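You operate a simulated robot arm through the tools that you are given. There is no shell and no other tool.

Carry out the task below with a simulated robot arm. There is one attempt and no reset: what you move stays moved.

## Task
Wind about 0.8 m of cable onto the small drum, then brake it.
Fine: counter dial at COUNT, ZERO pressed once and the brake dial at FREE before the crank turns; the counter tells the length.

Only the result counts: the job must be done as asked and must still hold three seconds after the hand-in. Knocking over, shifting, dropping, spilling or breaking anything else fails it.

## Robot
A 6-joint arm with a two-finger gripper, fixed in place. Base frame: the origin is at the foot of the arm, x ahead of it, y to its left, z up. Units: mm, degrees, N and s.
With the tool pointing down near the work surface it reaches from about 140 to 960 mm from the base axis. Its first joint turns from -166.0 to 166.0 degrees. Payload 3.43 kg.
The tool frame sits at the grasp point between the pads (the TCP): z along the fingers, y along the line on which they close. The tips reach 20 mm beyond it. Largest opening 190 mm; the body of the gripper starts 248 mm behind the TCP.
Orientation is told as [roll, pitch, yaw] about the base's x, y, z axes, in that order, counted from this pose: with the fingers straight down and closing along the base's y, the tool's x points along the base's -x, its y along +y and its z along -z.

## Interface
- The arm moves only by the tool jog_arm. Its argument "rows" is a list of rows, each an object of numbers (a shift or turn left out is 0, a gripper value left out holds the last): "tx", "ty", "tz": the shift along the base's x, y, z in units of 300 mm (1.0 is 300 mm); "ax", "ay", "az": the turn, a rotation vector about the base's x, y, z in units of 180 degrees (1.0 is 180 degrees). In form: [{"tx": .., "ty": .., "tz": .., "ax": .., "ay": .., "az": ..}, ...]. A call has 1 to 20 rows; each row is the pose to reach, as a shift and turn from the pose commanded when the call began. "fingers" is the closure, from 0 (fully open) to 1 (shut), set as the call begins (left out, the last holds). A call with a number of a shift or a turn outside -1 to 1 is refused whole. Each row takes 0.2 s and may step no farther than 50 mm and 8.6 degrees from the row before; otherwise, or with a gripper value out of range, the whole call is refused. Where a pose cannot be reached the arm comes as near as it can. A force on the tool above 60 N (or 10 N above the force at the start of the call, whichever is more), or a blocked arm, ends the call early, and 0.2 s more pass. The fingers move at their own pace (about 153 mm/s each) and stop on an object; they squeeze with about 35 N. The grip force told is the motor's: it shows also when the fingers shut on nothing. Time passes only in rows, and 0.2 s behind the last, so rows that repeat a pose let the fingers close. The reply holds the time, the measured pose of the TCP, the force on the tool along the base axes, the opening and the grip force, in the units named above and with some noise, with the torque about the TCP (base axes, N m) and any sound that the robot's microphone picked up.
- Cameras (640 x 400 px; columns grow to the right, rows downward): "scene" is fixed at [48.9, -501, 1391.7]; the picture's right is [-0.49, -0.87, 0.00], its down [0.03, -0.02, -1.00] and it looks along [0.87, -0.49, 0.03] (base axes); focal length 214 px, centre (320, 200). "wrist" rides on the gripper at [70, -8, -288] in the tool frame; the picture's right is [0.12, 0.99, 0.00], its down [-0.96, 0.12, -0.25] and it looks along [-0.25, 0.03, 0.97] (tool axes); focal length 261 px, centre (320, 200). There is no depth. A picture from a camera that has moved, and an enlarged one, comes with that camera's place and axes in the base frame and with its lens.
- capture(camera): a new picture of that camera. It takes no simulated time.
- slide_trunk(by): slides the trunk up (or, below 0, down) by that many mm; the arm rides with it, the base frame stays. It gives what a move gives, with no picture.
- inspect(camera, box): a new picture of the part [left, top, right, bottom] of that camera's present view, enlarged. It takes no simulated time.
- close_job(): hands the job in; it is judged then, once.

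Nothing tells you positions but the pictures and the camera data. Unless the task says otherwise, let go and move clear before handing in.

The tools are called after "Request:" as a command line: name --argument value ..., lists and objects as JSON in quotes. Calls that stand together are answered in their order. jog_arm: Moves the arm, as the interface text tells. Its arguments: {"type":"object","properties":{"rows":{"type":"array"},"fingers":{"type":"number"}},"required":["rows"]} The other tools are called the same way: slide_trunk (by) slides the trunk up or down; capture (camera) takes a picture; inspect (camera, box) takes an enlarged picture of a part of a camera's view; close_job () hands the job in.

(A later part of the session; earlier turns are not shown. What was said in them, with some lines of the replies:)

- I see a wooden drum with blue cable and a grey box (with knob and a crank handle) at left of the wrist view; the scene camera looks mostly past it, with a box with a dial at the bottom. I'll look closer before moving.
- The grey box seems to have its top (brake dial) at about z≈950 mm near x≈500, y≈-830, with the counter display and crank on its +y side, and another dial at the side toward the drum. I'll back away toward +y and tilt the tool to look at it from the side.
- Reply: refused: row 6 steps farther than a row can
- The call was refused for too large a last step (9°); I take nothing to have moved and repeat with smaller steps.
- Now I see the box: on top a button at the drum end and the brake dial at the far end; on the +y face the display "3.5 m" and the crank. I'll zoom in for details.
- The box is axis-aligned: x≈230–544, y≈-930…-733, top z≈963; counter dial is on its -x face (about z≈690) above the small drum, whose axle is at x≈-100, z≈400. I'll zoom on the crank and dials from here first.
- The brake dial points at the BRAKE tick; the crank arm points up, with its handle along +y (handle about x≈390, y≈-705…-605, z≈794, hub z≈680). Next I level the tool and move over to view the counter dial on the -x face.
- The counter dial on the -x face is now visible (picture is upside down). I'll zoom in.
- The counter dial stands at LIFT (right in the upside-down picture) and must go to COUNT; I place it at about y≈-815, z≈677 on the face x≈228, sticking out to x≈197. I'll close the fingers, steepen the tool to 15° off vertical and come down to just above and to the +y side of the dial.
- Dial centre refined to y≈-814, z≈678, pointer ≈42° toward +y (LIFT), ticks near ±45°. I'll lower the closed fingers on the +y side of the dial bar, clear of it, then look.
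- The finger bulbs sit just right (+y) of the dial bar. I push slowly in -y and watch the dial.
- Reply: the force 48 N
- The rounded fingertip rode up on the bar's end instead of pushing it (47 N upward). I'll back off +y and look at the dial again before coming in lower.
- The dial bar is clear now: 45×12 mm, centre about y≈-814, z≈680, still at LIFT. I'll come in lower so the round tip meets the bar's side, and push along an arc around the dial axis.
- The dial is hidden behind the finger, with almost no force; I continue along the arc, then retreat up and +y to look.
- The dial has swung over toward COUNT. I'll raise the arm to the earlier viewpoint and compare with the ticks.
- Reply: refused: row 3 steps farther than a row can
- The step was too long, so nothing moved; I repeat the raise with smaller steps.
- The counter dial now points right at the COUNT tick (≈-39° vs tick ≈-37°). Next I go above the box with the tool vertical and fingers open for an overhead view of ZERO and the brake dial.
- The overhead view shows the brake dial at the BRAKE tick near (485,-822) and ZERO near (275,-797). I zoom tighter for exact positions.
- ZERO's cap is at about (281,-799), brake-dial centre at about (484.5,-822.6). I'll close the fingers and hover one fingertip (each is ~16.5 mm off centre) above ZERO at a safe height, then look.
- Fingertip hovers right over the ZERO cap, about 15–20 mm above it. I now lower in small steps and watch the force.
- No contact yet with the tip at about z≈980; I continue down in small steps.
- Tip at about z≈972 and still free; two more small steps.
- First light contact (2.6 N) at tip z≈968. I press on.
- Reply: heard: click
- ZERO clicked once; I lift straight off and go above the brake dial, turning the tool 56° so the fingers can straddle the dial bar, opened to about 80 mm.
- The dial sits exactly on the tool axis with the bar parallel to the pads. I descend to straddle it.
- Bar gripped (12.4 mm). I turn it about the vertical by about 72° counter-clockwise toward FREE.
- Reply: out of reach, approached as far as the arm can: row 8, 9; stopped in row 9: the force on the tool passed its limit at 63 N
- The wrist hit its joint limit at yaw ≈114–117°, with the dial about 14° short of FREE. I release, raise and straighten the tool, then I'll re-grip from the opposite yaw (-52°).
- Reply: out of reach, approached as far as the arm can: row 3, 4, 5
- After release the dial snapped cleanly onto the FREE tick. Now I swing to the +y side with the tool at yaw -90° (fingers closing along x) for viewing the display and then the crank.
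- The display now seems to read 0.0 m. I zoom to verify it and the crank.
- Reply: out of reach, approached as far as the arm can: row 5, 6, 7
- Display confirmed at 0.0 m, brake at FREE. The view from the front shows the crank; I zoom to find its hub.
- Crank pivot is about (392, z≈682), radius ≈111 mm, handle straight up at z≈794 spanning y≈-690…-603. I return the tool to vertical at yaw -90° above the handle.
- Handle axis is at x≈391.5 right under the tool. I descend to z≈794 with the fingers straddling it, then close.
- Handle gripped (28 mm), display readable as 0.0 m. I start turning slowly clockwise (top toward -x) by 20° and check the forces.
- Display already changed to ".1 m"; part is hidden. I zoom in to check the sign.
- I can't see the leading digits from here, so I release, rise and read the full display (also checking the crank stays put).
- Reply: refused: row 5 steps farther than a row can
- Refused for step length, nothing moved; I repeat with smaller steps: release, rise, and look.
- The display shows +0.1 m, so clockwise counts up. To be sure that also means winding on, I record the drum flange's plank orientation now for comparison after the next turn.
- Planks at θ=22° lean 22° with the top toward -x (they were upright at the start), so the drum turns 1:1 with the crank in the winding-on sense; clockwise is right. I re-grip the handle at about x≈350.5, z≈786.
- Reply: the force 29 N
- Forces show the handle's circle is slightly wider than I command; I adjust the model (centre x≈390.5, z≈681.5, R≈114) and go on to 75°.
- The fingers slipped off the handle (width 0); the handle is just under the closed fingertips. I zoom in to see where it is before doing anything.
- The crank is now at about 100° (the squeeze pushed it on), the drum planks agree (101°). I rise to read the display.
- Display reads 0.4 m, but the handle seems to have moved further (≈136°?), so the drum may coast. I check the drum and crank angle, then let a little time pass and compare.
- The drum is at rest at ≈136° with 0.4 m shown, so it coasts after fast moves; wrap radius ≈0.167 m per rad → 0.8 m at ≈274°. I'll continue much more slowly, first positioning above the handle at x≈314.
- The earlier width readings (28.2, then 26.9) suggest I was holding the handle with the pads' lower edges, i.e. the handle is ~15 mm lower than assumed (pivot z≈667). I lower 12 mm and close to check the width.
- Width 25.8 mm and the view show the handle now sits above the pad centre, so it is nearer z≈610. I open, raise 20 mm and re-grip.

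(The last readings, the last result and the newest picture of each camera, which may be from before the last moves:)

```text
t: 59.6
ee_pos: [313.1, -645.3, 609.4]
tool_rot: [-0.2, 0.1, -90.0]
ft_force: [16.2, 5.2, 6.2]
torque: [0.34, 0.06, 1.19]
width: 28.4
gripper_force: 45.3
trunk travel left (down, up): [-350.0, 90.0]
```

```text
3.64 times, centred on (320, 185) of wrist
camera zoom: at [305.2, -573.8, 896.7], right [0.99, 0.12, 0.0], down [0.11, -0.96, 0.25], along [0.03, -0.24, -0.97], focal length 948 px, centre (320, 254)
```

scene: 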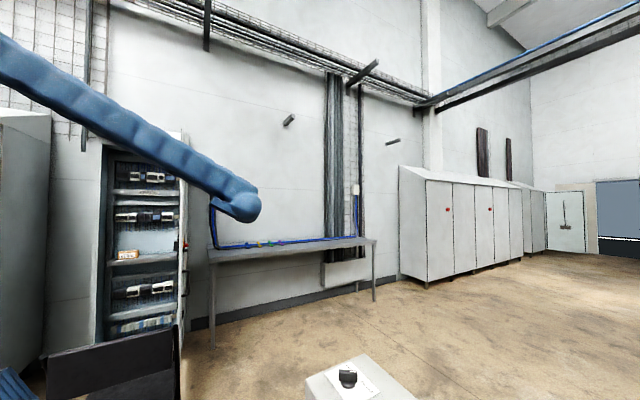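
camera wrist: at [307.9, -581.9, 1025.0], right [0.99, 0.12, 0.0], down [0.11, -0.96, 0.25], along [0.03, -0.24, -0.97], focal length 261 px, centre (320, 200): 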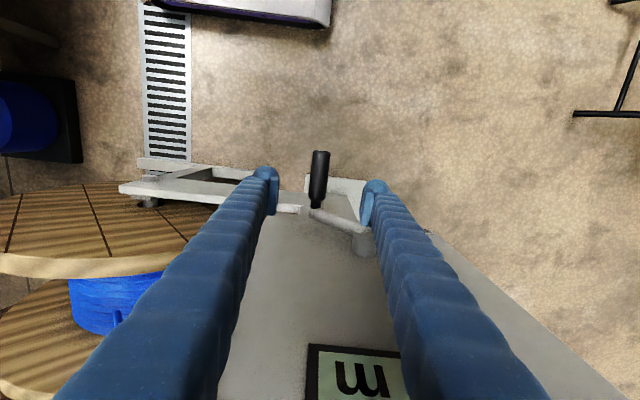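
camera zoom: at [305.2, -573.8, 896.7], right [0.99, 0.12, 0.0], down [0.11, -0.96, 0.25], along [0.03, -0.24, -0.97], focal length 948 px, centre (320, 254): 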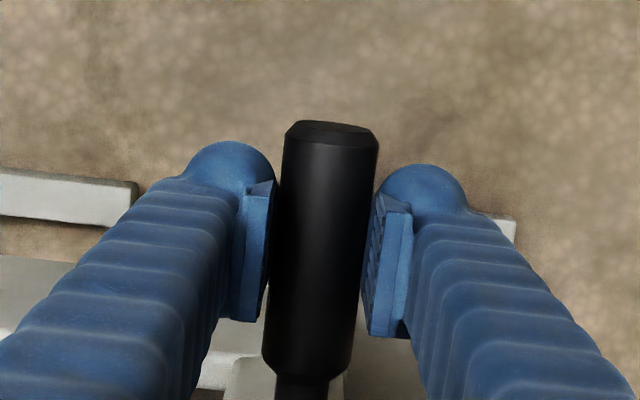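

Good grip now (28.4 mm) at about z≈609. I move slowly along the arc (2° per row) toward the bottom and check forces.

Request:
jog_arm --rows '[{"tx": 0.006, "tz": 0.0063}, {"tx": 0.0153, "tz": -0.0027}, {"tx": 0.0247, "tz": -0.011}, {"tx": 0.0347, "tz": -0.0193}, {"tx": 0.0447, "tz": -0.027}, {"tx": 0.055, "tz": -0.0347}, {"tx": 0.0657, "tz": -0.042}, {"tx": 0.0767, "tz": -0.0487}, {"tx": 0.0877, "tz": -0.055}, {"tx": 0.099, "tz": -0.061}]'

Request:
inspect --camera "wrist" --box '[250, 130, 390, 240]'

```text
t: 61.8
ee_pos: [342.5, -644.4, 592.4]
tool_rot: [-0.1, 0.1, -90.0]
ft_force: [3.7, -1.5, 15.9]
torque: [-0.18, -0.44, 1.04]
width: 27.1
gripper_force: 44.4
trunk travel left (down, up): [-350.0, 90.0]
```

```text
3.64 times, centred on (320, 185) of wrist
camera zoom: at [334.5, -573.6, 880.1], right [0.99, 0.12, 0.0], down [0.11, -0.96, 0.25], along [0.03, -0.24, -0.97], focal length 948 px, centre (320, 254)
```

zoom: 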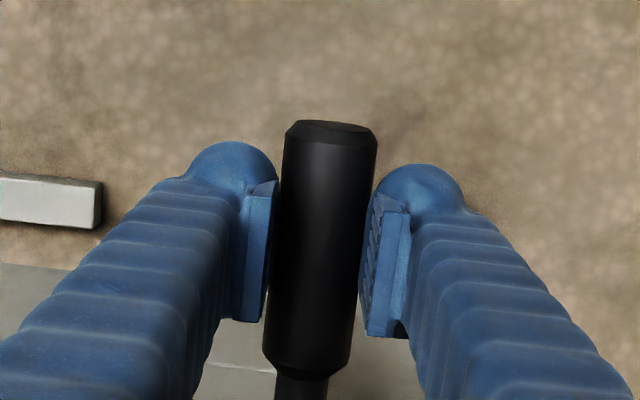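

Handle stays well centred in the pads. I continue slowly through the bottom of the circle, with the path raised ~2 mm to ease the vertical force.

Request:
jog_arm --rows '[{"tx": 0.0127, "tz": 0.0057}, {"tx": 0.0243, "tz": 0.0007}, {"tx": 0.036, "tz": -0.0043}, {"tx": 0.048, "tz": -0.0087}, {"tx": 0.06, "tz": -0.0123}, {"tx": 0.0723, "tz": -0.016}, {"tx": 0.0847, "tz": -0.019}, {"tx": 0.097, "tz": -0.0217}, {"tx": 0.1093, "tz": -0.024}, {"tx": 0.122, "tz": -0.0257}, {"tx": 0.1347, "tz": -0.027}, {"tx": 0.1473, "tz": -0.028}, {"tx": 0.1663, "tz": -0.0283}, {"tx": 0.1853, "tz": -0.028}, {"tx": 0.2043, "tz": -0.0263}, {"tx": 0.2233, "tz": -0.024}]'

Request:
capture --camera "wrist"

```text
t: 65.2
ee_pos: [409.2, -644.5, 583.9]
tool_rot: [0.0, 0.0, -90.2]
ft_force: [-3.6, -15.2, 26.0]
torque: [-0.87, -0.12, 0.99]
width: 26.4
gripper_force: 44.5
trunk travel left (down, up): [-350.0, 90.0]
```

```text
taken
camera wrist: at [401.1, -572.5, 871.9], right [0.99, 0.12, 0.0], down [0.11, -0.96, 0.25], along [0.03, -0.25, -0.97], focal length 261 px, centre (320, 200)
```

wrist: 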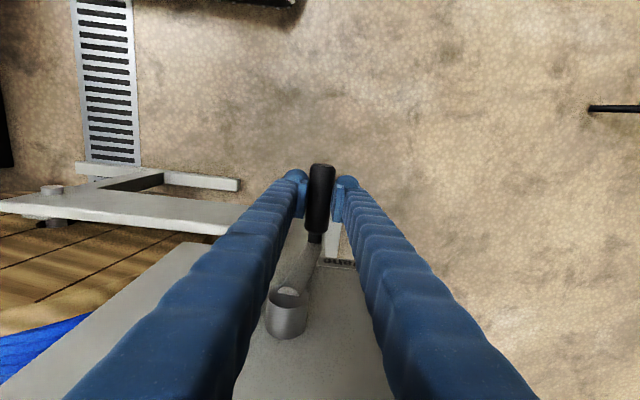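

Now at about 189°, past the bottom, forces moderate (26 N up). I raise the modelled circle centre a little (z≈693, R≈108) and continue slowly to ~225°.

Request:
jog_arm --rows '[{"tx": 0.009, "tz": 0.0085, "ty": -0.003}, {"tx": 0.018, "tz": 0.0153, "ty": -0.005}, {"tx": 0.0363, "tz": 0.0197, "ty": -0.005}, {"tx": 0.0543, "tz": 0.025, "ty": -0.005}, {"tx": 0.072, "tz": 0.0313, "ty": -0.005}, {"tx": 0.0893, "tz": 0.0383, "ty": -0.005}, {"tx": 0.1063, "tz": 0.0467, "ty": -0.005}, {"tx": 0.123, "tz": 0.0557, "ty": -0.005}, {"tx": 0.139, "tz": 0.0653, "ty": -0.005}, {"tx": 0.1547, "tz": 0.076, "ty": -0.005}, {"tx": 0.17, "tz": 0.0877, "ty": -0.005}, {"tx": 0.1843, "tz": 0.0997, "ty": -0.005}, {"tx": 0.1977, "tz": 0.1127, "ty": -0.005}]'

Request:
capture --camera "wrist"

Request:
inspect --camera "wrist" --box '[250, 130, 390, 240]'

```text
t: 67.6
ee_pos: [453.8, -642.6, 610.7]
tool_rot: [-0.3, 0.4, -90.2]
ft_force: [-18.0, 4.8, 27.3]
torque: [-0.38, 0.47, -0.18]
width: 19.8
gripper_force: 44.9
trunk travel left (down, up): [-350.0, 90.0]
stopped in row 11: the force on the tool passed its limit at 61 N (the readings are from after the stop); the commanded pose is now the measured one
```

```text
taken
camera wrist: at [446.5, -573.6, 898.1], right [0.99, 0.12, -0.01], down [0.11, -0.96, 0.24], along [0.02, -0.24, -0.97], focal length 261 px, centre (320, 200)
```

wrist: 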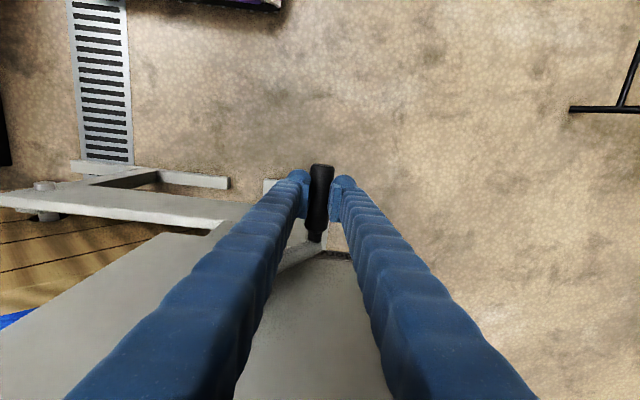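

```text
3.64 times, centred on (320, 185) of wrist
camera zoom: at [446.5, -573.6, 898.1], right [0.99, 0.12, -0.01], down [0.11, -0.96, 0.24], along [0.02, -0.24, -0.97], focal length 948 px, centre (320, 254)
```

zoom: 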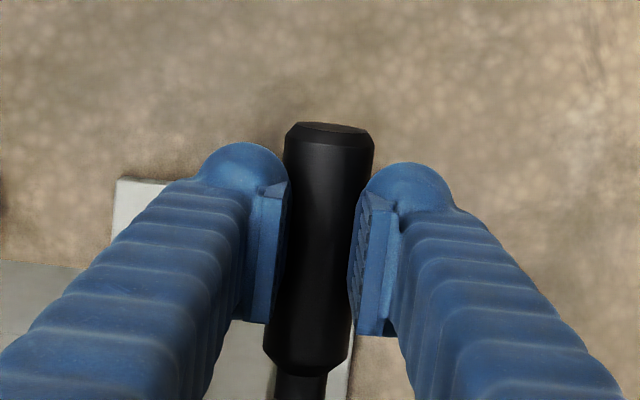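

Now it is consistent: the effective pads are short (±7 mm), so the handle must be within that of the TCP height; all widths fit a crank centre at (391.7, z≈678) with R≈108, and the handle now at ≈(454.5, 593), θ≈216°. I open, lower 17 mm and re-grip.

Request:
jog_arm --rows '[{}, {}, {"tz": -0.03}, {"tz": -0.0583}, {"tz": -0.0583}]' --fingers 0.65

Request:
inspect --camera "wrist" --box '[250, 130, 390, 240]'

```text
t: 68.8
ee_pos: [455.0, -644.2, 589.8]
tool_rot: [-0.4, 0.4, -90.2]
ft_force: [0.5, 1.0, 1.4]
torque: [-0.02, 0.03, 0.02]
width: 66.2
gripper_force: 0.1
trunk travel left (down, up): [-350.0, 90.0]
```

```text
3.64 times, centred on (320, 185) of wrist
camera zoom: at [448.7, -573.5, 877.7], right [0.99, 0.12, 0.0], down [0.11, -0.96, 0.24], along [0.02, -0.24, -0.97], focal length 948 px, centre (320, 254)
```

zoom: 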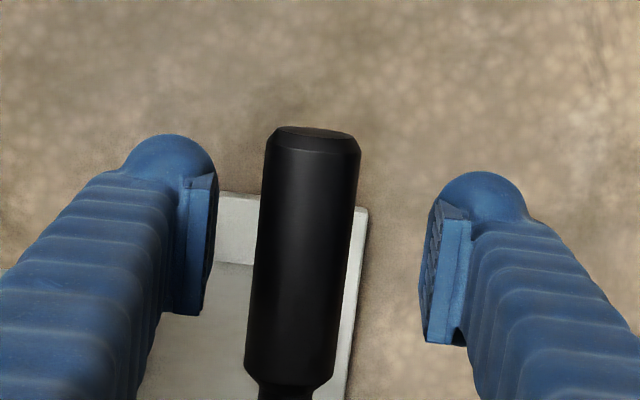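

The handle is at pad height now, about 4.5 mm toward -x of the gap centre. I shift and close.

Request:
jog_arm --rows '[{"tx": -0.014}, {"tx": -0.014}]'

Request:
jog_arm --rows '[{}, {}, {}]' --fingers 1

Request:
inspect --camera "wrist" --box '[250, 130, 390, 240]'

```text
t: 69.4
ee_pos: [450.4, -643.6, 590.6]
tool_rot: [-0.2, 0.3, -90.2]
ft_force: [0.3, -0.3, -0.1]
torque: [0.0, -0.02, -0.02]
width: 66.3
gripper_force: 0.0
trunk travel left (down, up): [-350.0, 90.0]
```

```text
t: 70.2
ee_pos: [450.5, -643.7, 589.5]
tool_rot: [-0.3, 0.5, -90.2]
ft_force: [-5.9, -0.9, 1.6]
torque: [0.0, -0.01, 1.14]
width: 28.2
gripper_force: 44.5
trunk travel left (down, up): [-350.0, 90.0]
```

```text
3.64 times, centred on (320, 185) of wrist
camera zoom: at [443.5, -574.3, 878.1], right [0.99, 0.12, 0.0], down [0.11, -0.96, 0.24], along [0.02, -0.24, -0.97], focal length 948 px, centre (320, 254)
```

zoom: 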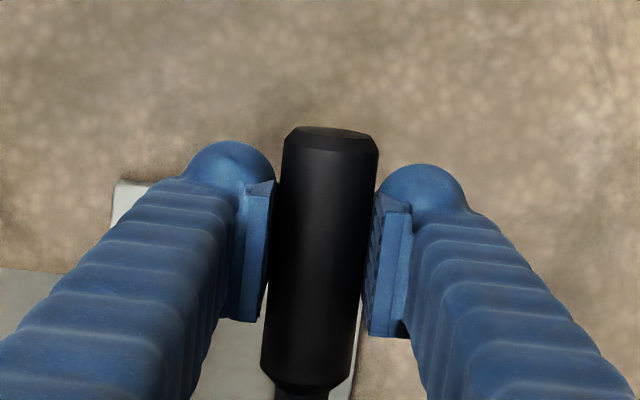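

Full grip (28.2 mm, small forces). I go on slowly along the corrected circle to ~234°.

Request:
jog_arm --rows '[{"tx": 0.009, "tz": 0.003}, {"tx": 0.019, "tz": 0.0107}, {"tx": 0.0287, "tz": 0.0187}, {"tx": 0.0383, "tz": 0.0267}, {"tx": 0.0473, "tz": 0.0353}, {"tx": 0.0563, "tz": 0.0443}, {"tx": 0.065, "tz": 0.0533}, {"tx": 0.073, "tz": 0.063}, {"tx": 0.081, "tz": 0.0727}, {"tx": 0.0887, "tz": 0.0827}]'

Request:
inspect --camera "wrist" --box '[250, 130, 390, 240]'

```text
t: 72.4
ee_pos: [478.7, -644.2, 615.1]
tool_rot: [-0.3, 0.3, -90.1]
ft_force: [14.7, 7.7, -12.0]
torque: [-0.35, -0.27, 0.95]
width: 26.9
gripper_force: 44.7
trunk travel left (down, up): [-350.0, 90.0]
```

```text
3.64 times, centred on (320, 185) of wrist
camera zoom: at [472.6, -574.2, 903.5], right [0.99, 0.12, 0.0], down [0.11, -0.96, 0.24], along [0.02, -0.24, -0.97], focal length 948 px, centre (320, 254)
```

zoom: 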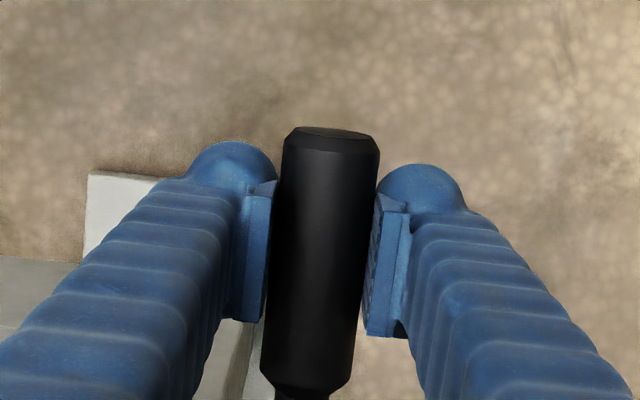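

Forces suggest the true circle is ~2.5 mm further out here; I shift outward and go on to 250°.

Request:
jog_arm --rows '[{"tx": 0.0157, "tz": 0.011}, {"tx": 0.0227, "tz": 0.0217}, {"tx": 0.029, "tz": 0.0327}, {"tx": 0.0353, "tz": 0.0437}, {"tx": 0.041, "tz": 0.055}, {"tx": 0.0463, "tz": 0.0667}, {"tx": 0.0513, "tz": 0.0783}, {"tx": 0.056, "tz": 0.0903}]'

Request:
inspect --camera "wrist" --box '[250, 130, 390, 240]'

```text
t: 74.2
ee_pos: [493.2, -644.6, 645.0]
tool_rot: [-0.2, 0.5, -90.1]
ft_force: [-15.5, 10.0, 3.3]
torque: [-0.1, -0.06, 0.29]
width: 26.1
gripper_force: 45.3
trunk travel left (down, up): [-350.0, 90.0]
```

```text
3.64 times, centred on (320, 185) of wrist
camera zoom: at [487.2, -574.9, 932.3], right [0.99, 0.12, 0.0], down [0.11, -0.96, 0.24], along [0.02, -0.24, -0.97], focal length 948 px, centre (320, 254)
```

zoom: 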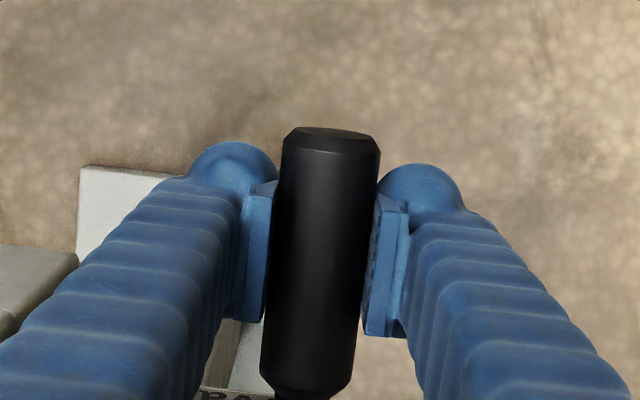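

Request:
capture --camera "wrist"

Request:
inspect --camera "wrist" --box '[0, 150, 250, 340]'

```text
taken
camera wrist: at [487.2, -574.9, 932.3], right [0.99, 0.12, 0.0], down [0.11, -0.96, 0.24], along [0.02, -0.24, -0.97], focal length 261 px, centre (320, 200)
```

wrist: 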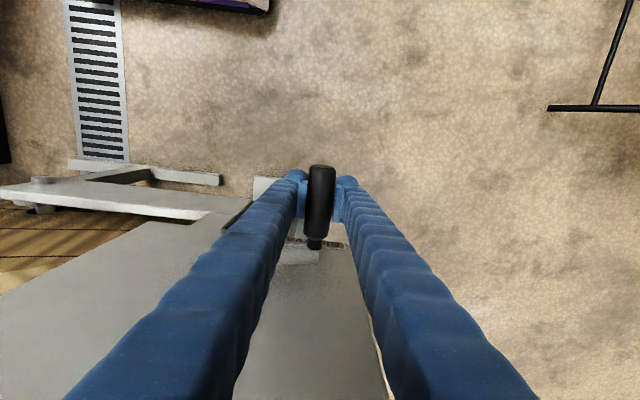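

```text
2.11 times, centred on (125, 245) of wrist
camera zoom: at [487.2, -574.9, 932.3], right [0.99, 0.12, 0.0], down [0.11, -0.96, 0.24], along [0.02, -0.24, -0.97], focal length 549 px, centre (730, 105)
```

zoom: 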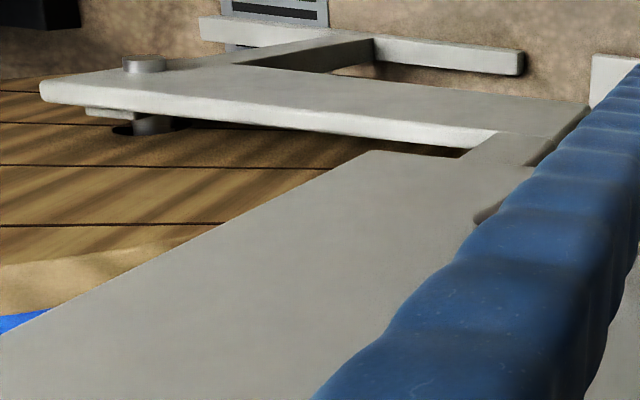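

Drum planks say ≈255°. I ease the side force, release, and rise to read the counter before the last bit.

Request:
jog_arm --rows '[{"tx": -0.004}, {"tx": -0.008}, {"tx": -0.008}]'

Request:
jog_arm --rows '[{}, {}, {}, {"tz": 0.1}, {"tz": 0.25}, {"tz": 0.4}, {"tz": 0.55}, {"tz": 0.7}, {"tz": 0.82, "tx": -0.06}, {"tz": 0.9, "tx": -0.16}, {"tz": 0.9, "tx": -0.22}, {"tz": 0.9, "tx": -0.22}]' --fingers 0.6

Request:
capture --camera "wrist"

Request:
inspect --camera "wrist" --box '[240, 140, 400, 280]'

```text
t: 75.0
ee_pos: [493.2, -644.7, 643.1]
tool_rot: [-0.3, 0.3, -90.3]
ft_force: [7.9, 15.6, 2.9]
torque: [-0.06, 0.44, 0.41]
width: 26.0
gripper_force: 45.2
trunk travel left (down, up): [-350.0, 90.0]
```

```text
t: 77.6
ee_pos: [423.2, -644.3, 911.6]
tool_rot: [-0.3, 0.3, -90.2]
ft_force: [0.1, 0.4, 0.7]
torque: [0.02, 0.0, -0.01]
width: 75.8
gripper_force: 0.0
trunk travel left (down, up): [-350.0, 90.0]
```

```text
taken
camera wrist: at [417.3, -574.1, 1200.3], right [0.99, 0.12, 0.0], down [0.11, -0.96, 0.24], along [0.02, -0.24, -0.97], focal length 261 px, centre (320, 200)
```

wrist: 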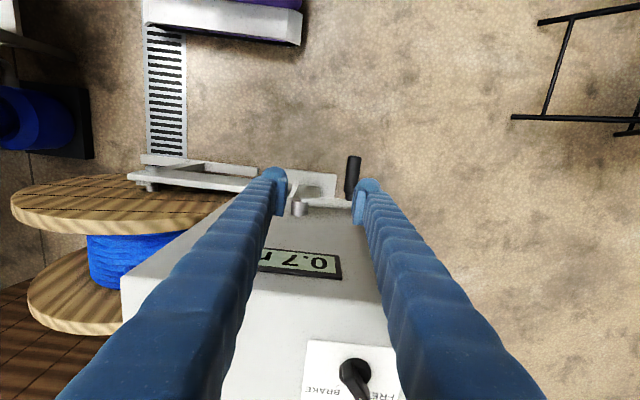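

```text
2.86 times, centred on (320, 210) of wrist
camera zoom: at [417.3, -574.1, 1200.3], right [0.99, 0.12, 0.0], down [0.11, -0.96, 0.24], along [0.02, -0.24, -0.97], focal length 745 px, centre (320, 171)
```

zoom: 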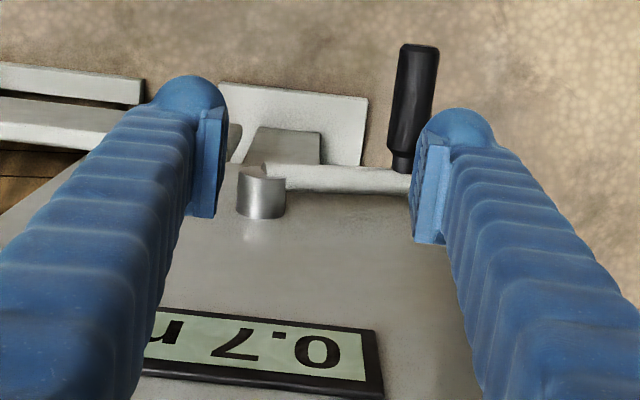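

Reads 0.7 m. I measure the drum angle here to calibrate metres per degree.

Request:
inspect --camera "wrist" --box '[0, 150, 250, 340]'

Request:
inspect --camera "wrist" --box '[290, 140, 390, 225]'

```text
2.11 times, centred on (125, 245) of wrist
camera zoom: at [417.3, -574.1, 1200.3], right [0.99, 0.12, 0.0], down [0.11, -0.96, 0.24], along [0.02, -0.24, -0.97], focal length 549 px, centre (730, 105)
```

zoom: 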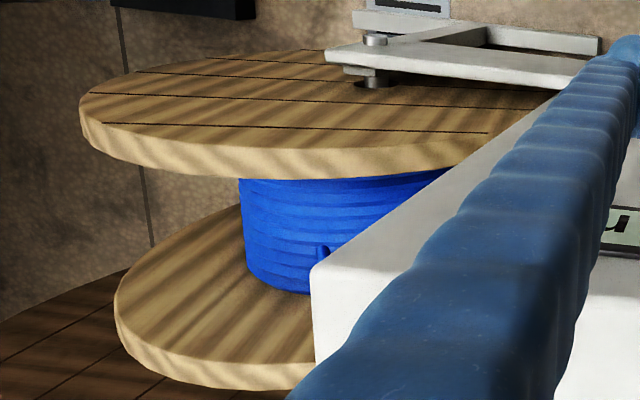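

```text
4.71 times, centred on (340, 182) of wrist
camera zoom: at [417.3, -574.1, 1200.3], right [0.99, 0.12, 0.0], down [0.11, -0.96, 0.24], along [0.02, -0.24, -0.97], focal length 1227 px, centre (226, 282)
```

zoom: 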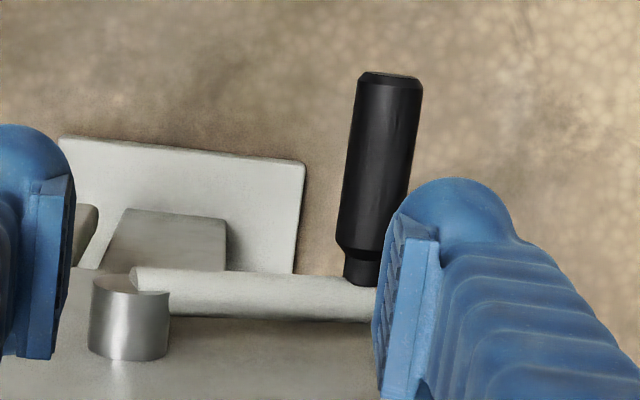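

Calibrating all grips gives crank centre (391.7, 672), R≈106; the crank is now at ≈253° with 0.7 m, so 0.8 m should be near ≈285°. I go back down over the handle at (493, 641).

Request:
jog_arm --rows '[{"tx": 0.12}, {"tx": 0.2267}, {"tx": 0.2267, "tz": -0.15}, {"tx": 0.2267, "tz": -0.3}, {"tx": 0.2267, "tz": -0.45}, {"tx": 0.2267, "tz": -0.6}, {"tx": 0.2267, "tz": -0.75}, {"tx": 0.2267, "tz": -0.86}, {"tx": 0.2267, "tz": -0.904}, {"tx": 0.2267, "tz": -0.904}]'

Request:
inspect --camera "wrist" --box '[250, 130, 390, 240]'

```text
t: 79.8
ee_pos: [493.9, -643.2, 641.9]
tool_rot: [-0.2, 0.3, -90.2]
ft_force: [-0.1, -0.1, -0.5]
torque: [-0.03, 0.02, -0.01]
width: 76.0
gripper_force: 0.0
trunk travel left (down, up): [-350.0, 90.0]
```

```text
3.64 times, centred on (320, 185) of wrist
camera zoom: at [486.8, -573.9, 929.7], right [0.99, 0.12, 0.0], down [0.11, -0.96, 0.24], along [0.02, -0.24, -0.97], focal length 948 px, centre (320, 254)
```

zoom: 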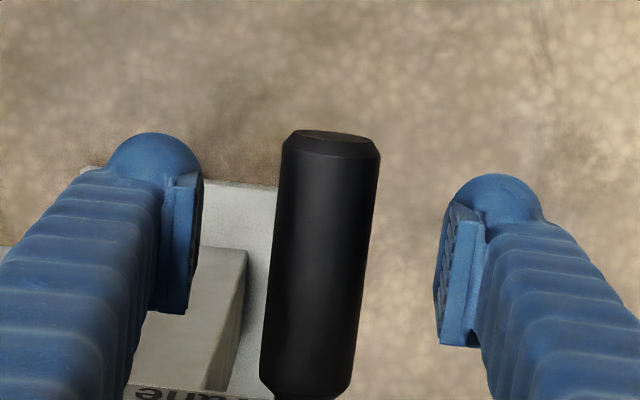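

Request:
jog_arm --rows '[{}, {}, {}]' --fingers 1

Request:
jog_arm --rows '[{"tx": 0.0, "tz": 0.008}, {"tx": 0.0, "tz": 0.0157}, {"tx": 0.002, "tz": 0.0277}, {"tx": 0.0043, "tz": 0.0397}, {"tx": 0.0063, "tz": 0.0517}, {"tx": 0.0077, "tz": 0.064}, {"tx": 0.0087, "tz": 0.0763}, {"tx": 0.0093, "tz": 0.0887}]'

Request:
inspect --camera "wrist" --box '[250, 130, 390, 240]'

```text
t: 80.6
ee_pos: [492.4, -642.7, 642.2]
tool_rot: [-0.3, 0.4, -90.2]
ft_force: [0.7, -1.5, -1.0]
torque: [-0.06, 0.0, 0.44]
width: 25.9
gripper_force: 45.2
trunk travel left (down, up): [-350.0, 90.0]
```

```text
t: 82.4
ee_pos: [498.5, -642.5, 668.2]
tool_rot: [-0.4, 0.3, -90.1]
ft_force: [13.8, 9.8, -7.6]
torque: [-0.18, -0.25, 0.46]
width: 26.3
gripper_force: 45.0
trunk travel left (down, up): [-350.0, 90.0]
```

```text
3.64 times, centred on (320, 185) of wrist
camera zoom: at [490.7, -573.9, 955.6], right [0.99, 0.12, 0.0], down [0.11, -0.96, 0.24], along [0.02, -0.24, -0.97], focal length 948 px, centre (320, 254)
```

zoom: 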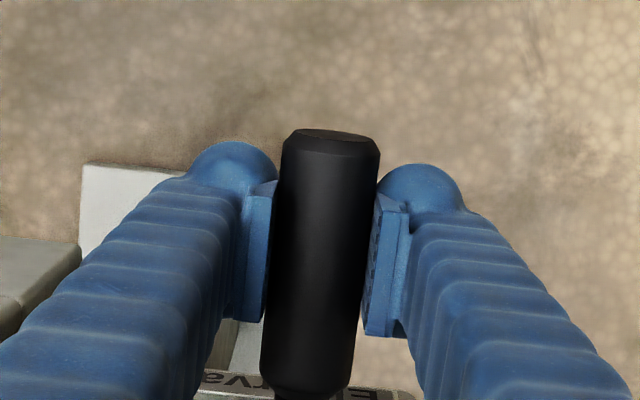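

Grip is firm and forces are small at ≈268°. I go on slowly to ≈284°.

Request:
jog_arm --rows '[{"tx": 0.0047, "tz": 0.0123}, {"tx": 0.0047, "tz": 0.0247}, {"tx": 0.0043, "tz": 0.037}, {"tx": 0.0033, "tz": 0.0493}, {"tx": 0.002, "tz": 0.0617}, {"tx": 0.0, "tz": 0.0737}, {"tx": -0.0023, "tz": 0.0857}, {"tx": -0.005, "tz": 0.0977}, {"tx": -0.005, "tz": 0.0977}, {"tx": -0.005, "tz": 0.0977}]'

Request:
capture --camera "wrist"

Request:
inspect --camera "wrist" --box '[250, 130, 390, 240]'

Request:
inspect --camera "wrist" --box '[0, 150, 250, 340]'

```text
t: 84.6
ee_pos: [494.3, -643.8, 697.5]
tool_rot: [-0.3, 0.4, -90.2]
ft_force: [-4.3, 6.6, -1.5]
torque: [0.48, 0.11, 0.54]
width: 26.1
gripper_force: 45.0
trunk travel left (down, up): [-350.0, 90.0]
```

```text
taken
camera wrist: at [488.2, -574.4, 985.8], right [0.99, 0.12, 0.0], down [0.11, -0.96, 0.24], along [0.02, -0.24, -0.97], focal length 261 px, centre (320, 200)
```

wrist: 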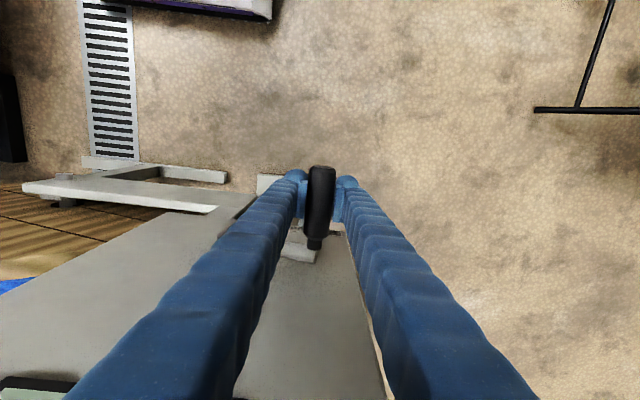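

```text
3.64 times, centred on (320, 185) of wrist
camera zoom: at [488.2, -574.4, 985.8], right [0.99, 0.12, 0.0], down [0.11, -0.96, 0.24], along [0.02, -0.24, -0.97], focal length 948 px, centre (320, 254)
```

zoom: 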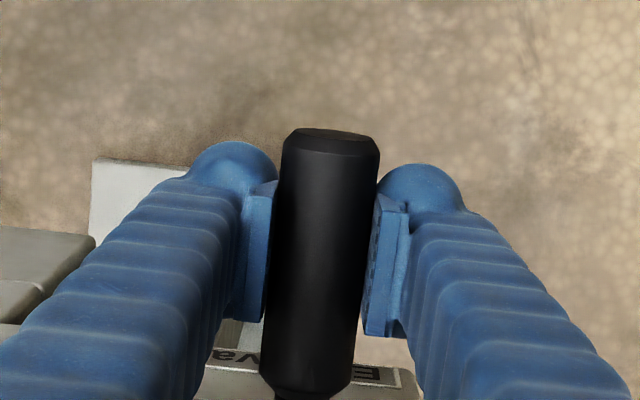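

```text
2.11 times, centred on (125, 245) of wrist
camera zoom: at [488.2, -574.4, 985.8], right [0.99, 0.12, 0.0], down [0.11, -0.96, 0.24], along [0.02, -0.24, -0.97], focal length 549 px, centre (730, 105)
```

zoom: 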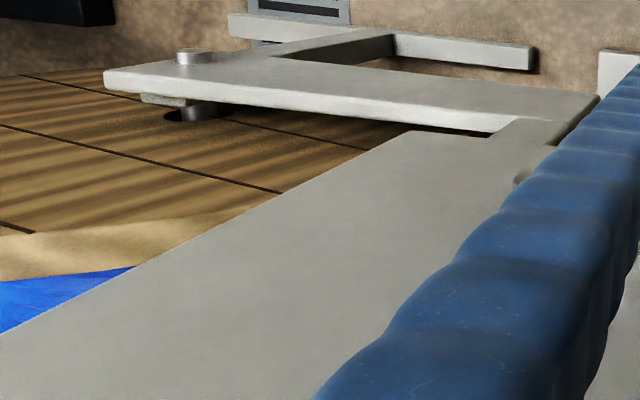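

Drum at ≈283°, at rest, forces small. I release and rise to read the counter.

Request:
jog_arm --rows '[{}, {}, {}, {"tz": 0.1}, {"tz": 0.25}, {"tz": 0.4}, {"tz": 0.55}, {"tz": 0.68, "tx": -0.06}, {"tz": 0.72, "tx": -0.18}, {"tz": 0.72, "tx": -0.24}, {"tz": 0.72, "tx": -0.24}]' --fingers 0.6

Request:
capture --camera "wrist"

Request:
inspect --camera "wrist" --box '[240, 140, 400, 280]'

Request:
inspect --camera "wrist" --box '[0, 150, 250, 340]'

```text
t: 87.0
ee_pos: [423.0, -644.4, 911.2]
tool_rot: [-0.3, 0.4, -90.3]
ft_force: [-0.3, 0.7, 0.1]
torque: [-0.01, 0.01, 0.0]
width: 76.0
gripper_force: 0.2
trunk travel left (down, up): [-350.0, 90.0]
```

```text
taken
camera wrist: at [415.2, -576.1, 1199.1], right [0.99, 0.12, 0.0], down [0.11, -0.96, 0.24], along [0.02, -0.24, -0.97], focal length 261 px, centre (320, 200)
```

wrist: 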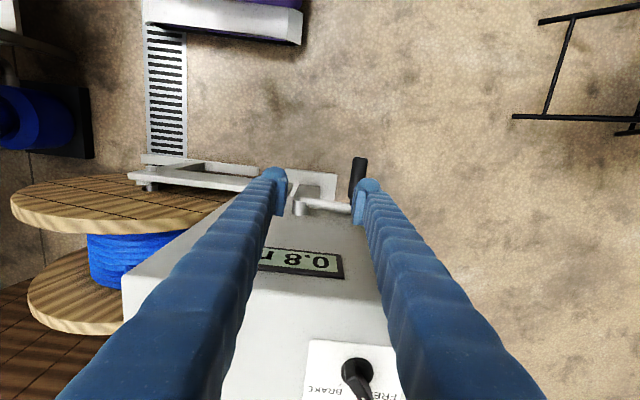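

```text
2.86 times, centred on (320, 210) of wrist
camera zoom: at [415.2, -576.1, 1199.1], right [0.99, 0.12, 0.0], down [0.11, -0.96, 0.24], along [0.02, -0.24, -0.97], focal length 745 px, centre (320, 171)
```

zoom: 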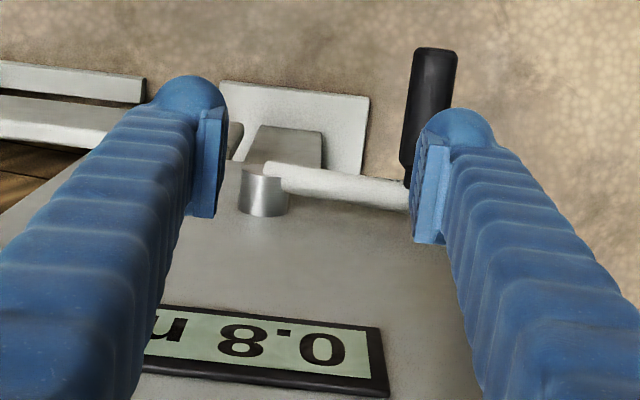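

```text
2.11 times, centred on (125, 245) of wrist
camera zoom: at [415.2, -576.1, 1199.1], right [0.99, 0.12, 0.0], down [0.11, -0.96, 0.24], along [0.02, -0.24, -0.97], focal length 549 px, centre (730, 105)
```

zoom: 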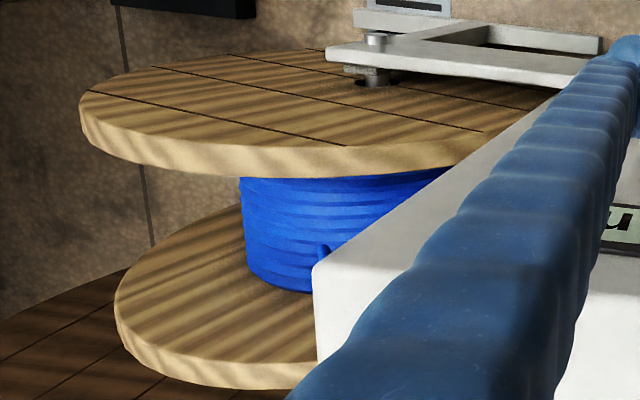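

Counter reads 0.8 m at ≈282° and the drum is still. Now the brake: I go up and over to the brake dial, turning the tool to yaw -52° so the pads line up with the bar at FREE.

Request:
jog_arm --rows '[{"tz": 0.15}, {"tz": 0.3}, {"tz": 0.45}, {"tz": 0.597}, {"tx": 0.0415, "ty": -0.118, "tz": 0.597, "az": 0.042}, {"tx": 0.083, "ty": -0.236, "tz": 0.597, "az": 0.084}, {"tx": 0.1245, "ty": -0.354, "tz": 0.597, "az": 0.127}, {"tx": 0.166, "ty": -0.472, "tz": 0.597, "az": 0.169}, {"tx": 0.207, "ty": -0.5897, "tz": 0.597, "az": 0.212, "ax": -0.0022, "ay": -0.0017}, {"tx": 0.207, "ty": -0.5897, "tz": 0.597, "az": 0.212, "ax": -0.0022, "ay": -0.0017}]' --fingers 0.58

Request:
capture --camera "wrist"

Request:
inspect --camera "wrist" --box '[270, 145, 370, 207]'

```text
t: 89.2
ee_pos: [485.3, -818.0, 1092.4]
tool_rot: [-0.2, -0.2, -52.0]
ft_force: [-0.7, -0.1, -0.1]
torque: [0.06, -0.03, -0.02]
width: 80.1
gripper_force: 0.1
trunk travel left (down, up): [-350.0, 90.0]
```

```text
taken
camera wrist: at [435.5, -765.7, 1379.7], right [0.71, 0.71, 0.0], down [0.68, -0.69, 0.25], along [0.17, -0.18, -0.97], focal length 261 px, centre (320, 200)
```

wrist: 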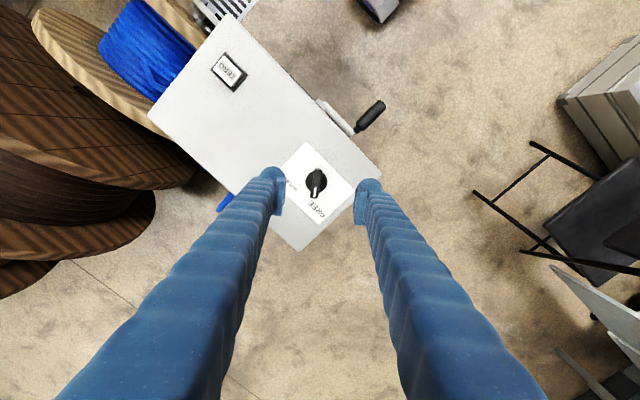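

```text
6.40 times, centred on (320, 176) of wrist
camera zoom: at [435.5, -765.7, 1379.7], right [0.71, 0.71, 0.0], down [0.68, -0.69, 0.25], along [0.17, -0.18, -0.97], focal length 1668 px, centre (320, 354)
```

zoom: 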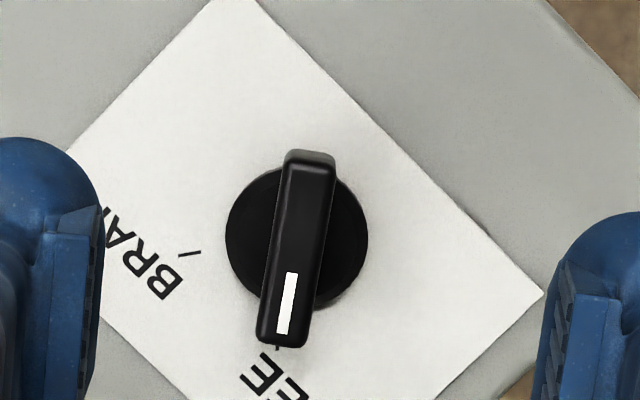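

The dial bar is aligned with the pads; its centre is ≈8 mm further toward -y. I shift and descend to straddle it.

Request:
jog_arm --rows '[{"tx": 0.004, "ty": -0.0283, "tz": -0.02}, {"tx": 0.004, "ty": -0.0283, "tz": -0.14}, {"tx": 0.004, "ty": -0.0283, "tz": -0.24}, {"tx": 0.004, "ty": -0.0283, "tz": -0.3}, {"tx": 0.004, "ty": -0.0283, "tz": -0.3257}, {"tx": 0.004, "ty": -0.0283, "tz": -0.3257}]'

Request:
inspect --camera "wrist" --box '[250, 140, 390, 230]'

```text
t: 90.6
ee_pos: [487.9, -827.0, 994.2]
tool_rot: [-0.3, -0.1, -52.1]
ft_force: [0.0, -0.3, 0.3]
torque: [-0.04, 0.0, -0.01]
width: 79.7
gripper_force: 0.1
trunk travel left (down, up): [-350.0, 90.0]
```

```text
4.44 times, centred on (320, 185) of wrist
camera zoom: at [437.6, -776.3, 1281.1], right [0.71, 0.7, 0.0], down [0.68, -0.69, 0.25], along [0.17, -0.18, -0.97], focal length 1158 px, centre (320, 267)
```

zoom: 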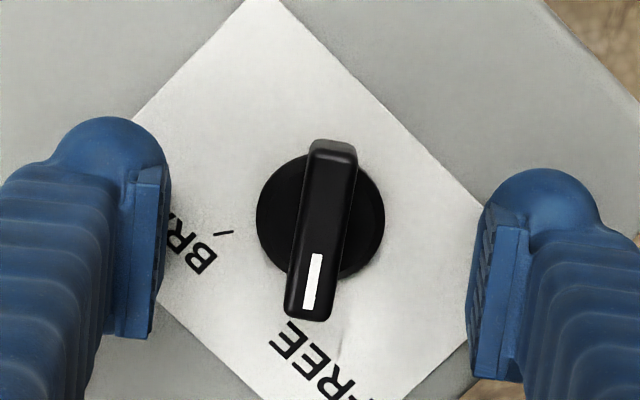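

Request:
jog_arm --rows '[{"tx": -0.0077, "ty": 0.0097}, {"tx": -0.0077, "ty": 0.0097}]'

Request:
jog_arm --rows '[{}, {}, {}]' --fingers 1

Request:
inspect --camera "wrist" --box '[250, 140, 390, 230]'

```text
t: 91.2
ee_pos: [484.9, -825.7, 994.0]
tool_rot: [0.0, 0.0, -51.9]
ft_force: [-0.1, 0.2, -0.6]
torque: [0.01, 0.02, 0.02]
width: 79.9
gripper_force: 0.0
trunk travel left (down, up): [-350.0, 90.0]
```

```text
t: 92.0
ee_pos: [485.2, -825.6, 994.2]
tool_rot: [0.0, -0.2, -52.0]
ft_force: [0.1, 0.2, 0.1]
torque: [0.0, -0.05, -1.12]
width: 12.4
gripper_force: 45.1
trunk travel left (down, up): [-350.0, 90.0]
```

```text
4.44 times, centred on (320, 185) of wrist
camera zoom: at [434.9, -773.5, 1281.1], right [0.71, 0.7, 0.0], down [0.68, -0.69, 0.25], along [0.17, -0.18, -0.97], focal length 1158 px, centre (320, 267)
```

zoom: 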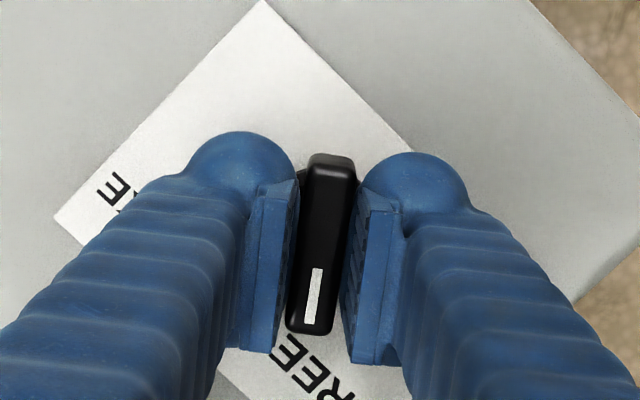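

Gripped. I turn it 72° clockwise (seen from above) to BRAKE.

Request:
jog_arm --rows '[{"az": -0.044}, {"az": -0.088}, {"az": -0.132}, {"az": -0.176}, {"az": -0.22}, {"az": -0.264}, {"az": -0.308}, {"az": -0.352}, {"az": -0.394}, {"az": -0.4}]'

Request:
inspect --camera "wrist" --box '[250, 140, 390, 230]'

```text
t: 94.2
ee_pos: [484.7, -825.8, 993.7]
tool_rot: [-0.2, -0.1, -124.2]
ft_force: [-0.2, 17.2, -7.3]
torque: [0.1, 0.01, 0.01]
width: 12.0
gripper_force: 45.1
trunk travel left (down, up): [-350.0, 90.0]
```

```text
4.44 times, centred on (320, 185) of wrist
camera zoom: at [518.2, -761.7, 1281.1], right [0.89, -0.46, 0.0], down [-0.44, -0.86, 0.25], along [-0.12, -0.22, -0.97], focal length 1158 px, centre (320, 267)
```

zoom: 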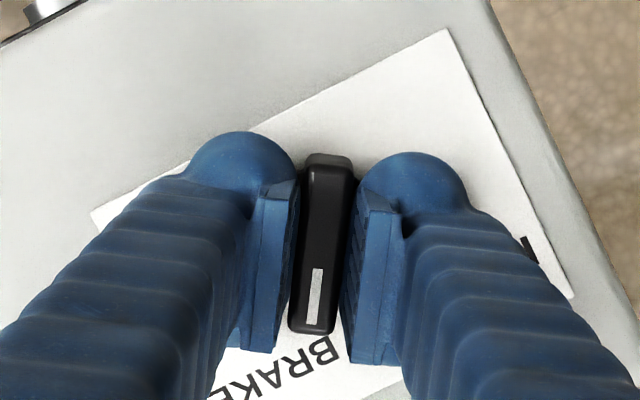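

The bar now points at BRAKE. I release, rise and check that it stays there.

Request:
jog_arm --rows '[{}, {}, {}]' --fingers 0.58

Request:
jog_arm --rows '[{"tz": 0.06}, {"tz": 0.16}, {"tz": 0.3}, {"tz": 0.4}, {"tz": 0.4}]'

Request:
capture --camera "wrist"

Request:
inspect --camera "wrist" --box '[270, 140, 370, 207]'

```text
t: 95.0
ee_pos: [484.5, -827.6, 994.5]
tool_rot: [0.0, -0.2, -124.0]
ft_force: [0.6, -0.5, -1.2]
torque: [0.0, 0.01, -0.05]
width: 80.0
gripper_force: 0.1
trunk travel left (down, up): [-350.0, 90.0]
```

```text
t: 96.2
ee_pos: [484.5, -826.1, 1114.4]
tool_rot: [-0.2, -0.1, -124.1]
ft_force: [0.0, -0.1, -0.2]
torque: [-0.02, 0.02, -0.01]
width: 79.9
gripper_force: 0.0
trunk travel left (down, up): [-350.0, 90.0]
```

```text
taken
camera wrist: at [517.9, -762.7, 1401.3], right [0.89, -0.46, 0.0], down [-0.44, -0.86, 0.25], along [-0.12, -0.22, -0.97], focal length 261 px, centre (320, 200)
```

wrist: 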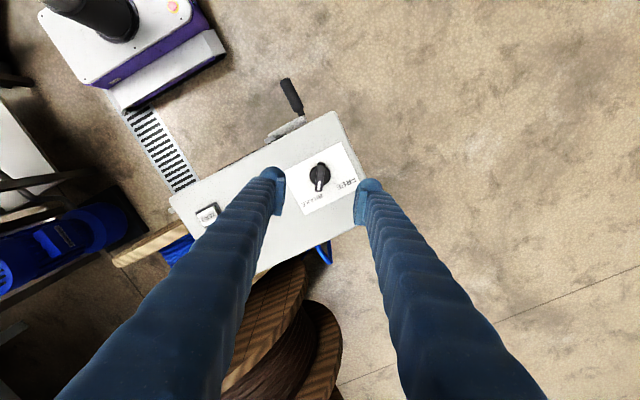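

```text
5.97 times, centred on (320, 174) of wrist
camera zoom: at [517.9, -762.7, 1401.3], right [0.89, -0.46, 0.0], down [-0.44, -0.86, 0.25], along [-0.12, -0.22, -0.97], focal length 1556 px, centre (320, 358)
```

zoom: 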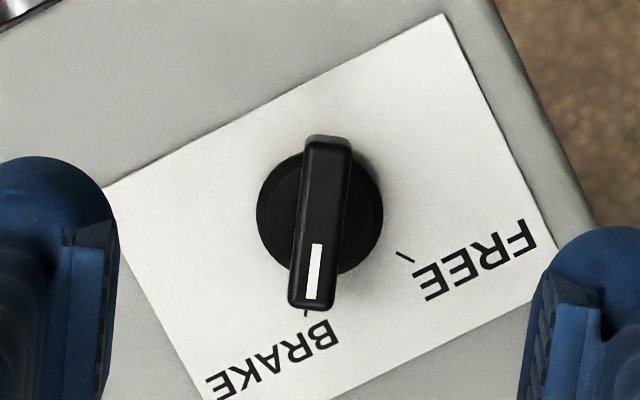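

The brake dial sits on the BRAKE tick. I move clear to the +y side and do a last check of the display and the drum.

Request:
jog_arm --rows '[{"tx": -0.03, "ty": 0.1, "az": 0.04}, {"tx": -0.06, "ty": 0.22, "az": 0.08}, {"tx": -0.1, "ty": 0.34, "az": 0.12}, {"tx": -0.14, "ty": 0.46, "az": 0.16}, {"tx": -0.18, "ty": 0.58, "az": 0.188}, {"tx": -0.2, "ty": 0.63, "tz": -0.1, "az": 0.188}, {"tx": -0.2, "ty": 0.63, "tz": -0.2, "az": 0.188}, {"tx": -0.2, "ty": 0.63, "tz": -0.3, "az": 0.188}, {"tx": -0.2, "ty": 0.63, "tz": -0.3, "az": 0.188}]'

Request:
capture --camera "wrist"

Request:
inspect --camera "wrist" --box '[230, 150, 400, 300]'

Request:
inspect --camera "wrist" --box '[0, 120, 250, 340]'

```text
t: 98.2
ee_pos: [424.1, -635.8, 1028.5]
tool_rot: [-0.1, -0.1, -90.2]
ft_force: [0.3, -1.0, 0.3]
torque: [0.05, 0.0, -0.03]
width: 79.7
gripper_force: 0.1
trunk travel left (down, up): [-350.0, 90.0]
```

```text
taken
camera wrist: at [416.1, -564.1, 1314.4], right [0.99, 0.12, 0.0], down [0.11, -0.96, 0.25], along [0.03, -0.25, -0.97], focal length 261 px, centre (320, 200)
```

wrist: 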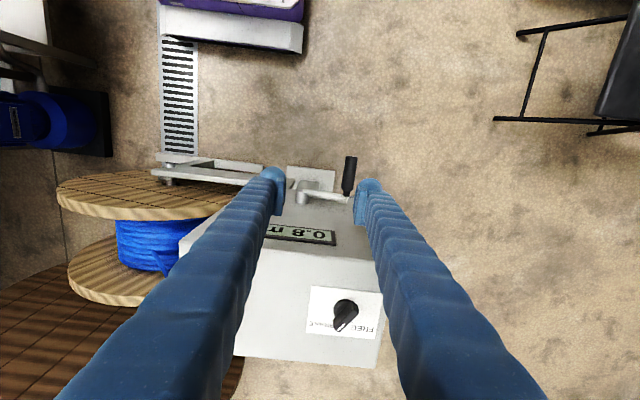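

```text
2.67 times, centred on (315, 225) of wrist
camera zoom: at [416.1, -564.1, 1314.4], right [0.99, 0.12, 0.0], down [0.11, -0.96, 0.25], along [0.03, -0.25, -0.97], focal length 695 px, centre (333, 133)
```

zoom: 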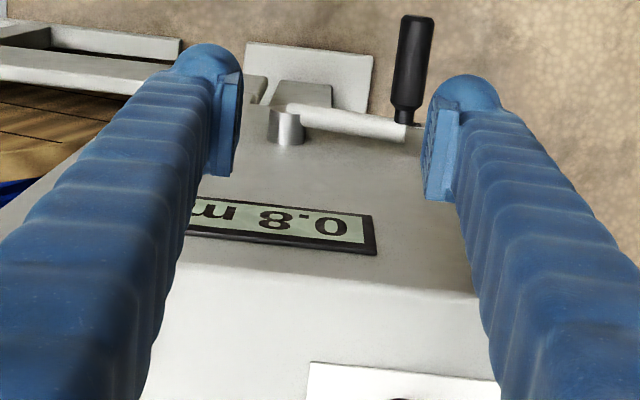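

```text
1.82 times, centred on (125, 230) of wrist
camera zoom: at [416.1, -564.1, 1314.4], right [0.99, 0.12, 0.0], down [0.11, -0.96, 0.25], along [0.03, -0.25, -0.97], focal length 474 px, centre (674, 146)
```

zoom: 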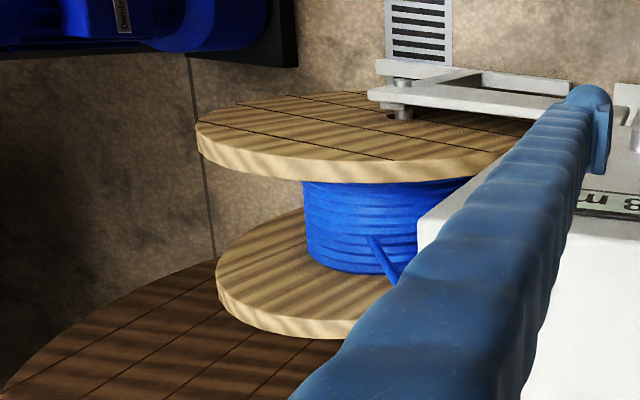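

The display still shows 0.8 m, the brake dial is at BRAKE, the counter dial was left at COUNT, the drum is at rest and the hand is clear with nothing held. I hand the job in.

Request:
close_job

```text
The job is handed in.
```

The job is handed in: about 0.8 m of cable is wound onto the small drum and the brake is on. The hand is open and clear of the box.

- **Before cranking:** I moved the counter dial from LIFT to COUNT. ZERO was pressed once (one click heard) and the display went from 3.5 m to 0.0 m. The brake dial went from BRAKE to FREE.
- **Winding:** I turned the crank clockwise, seen from its own side, by about 282°. The drum turned with it in the winding-on direction, and the counter read 0.8 m at the end.
- **After winding:** The brake dial is back on the BRAKE tick. The counter still read 0.8 m in the last picture before hand-in.

The display shows only tenths of a metre, so 0.8 m could be anything from about 0.75 to 0.85 m. My estimate from the crank angle is about 0.79 m.

- **Counter dial not rechecked:** I confirmed COUNT right after setting it but did not look again before handing in. Nothing touched it afterwards.
- **Crank slip:** The fingers slipped off the crank handle once partway through. The drum then coasted to about 135°, where the counter read 0.4 m, before I gripped it again.
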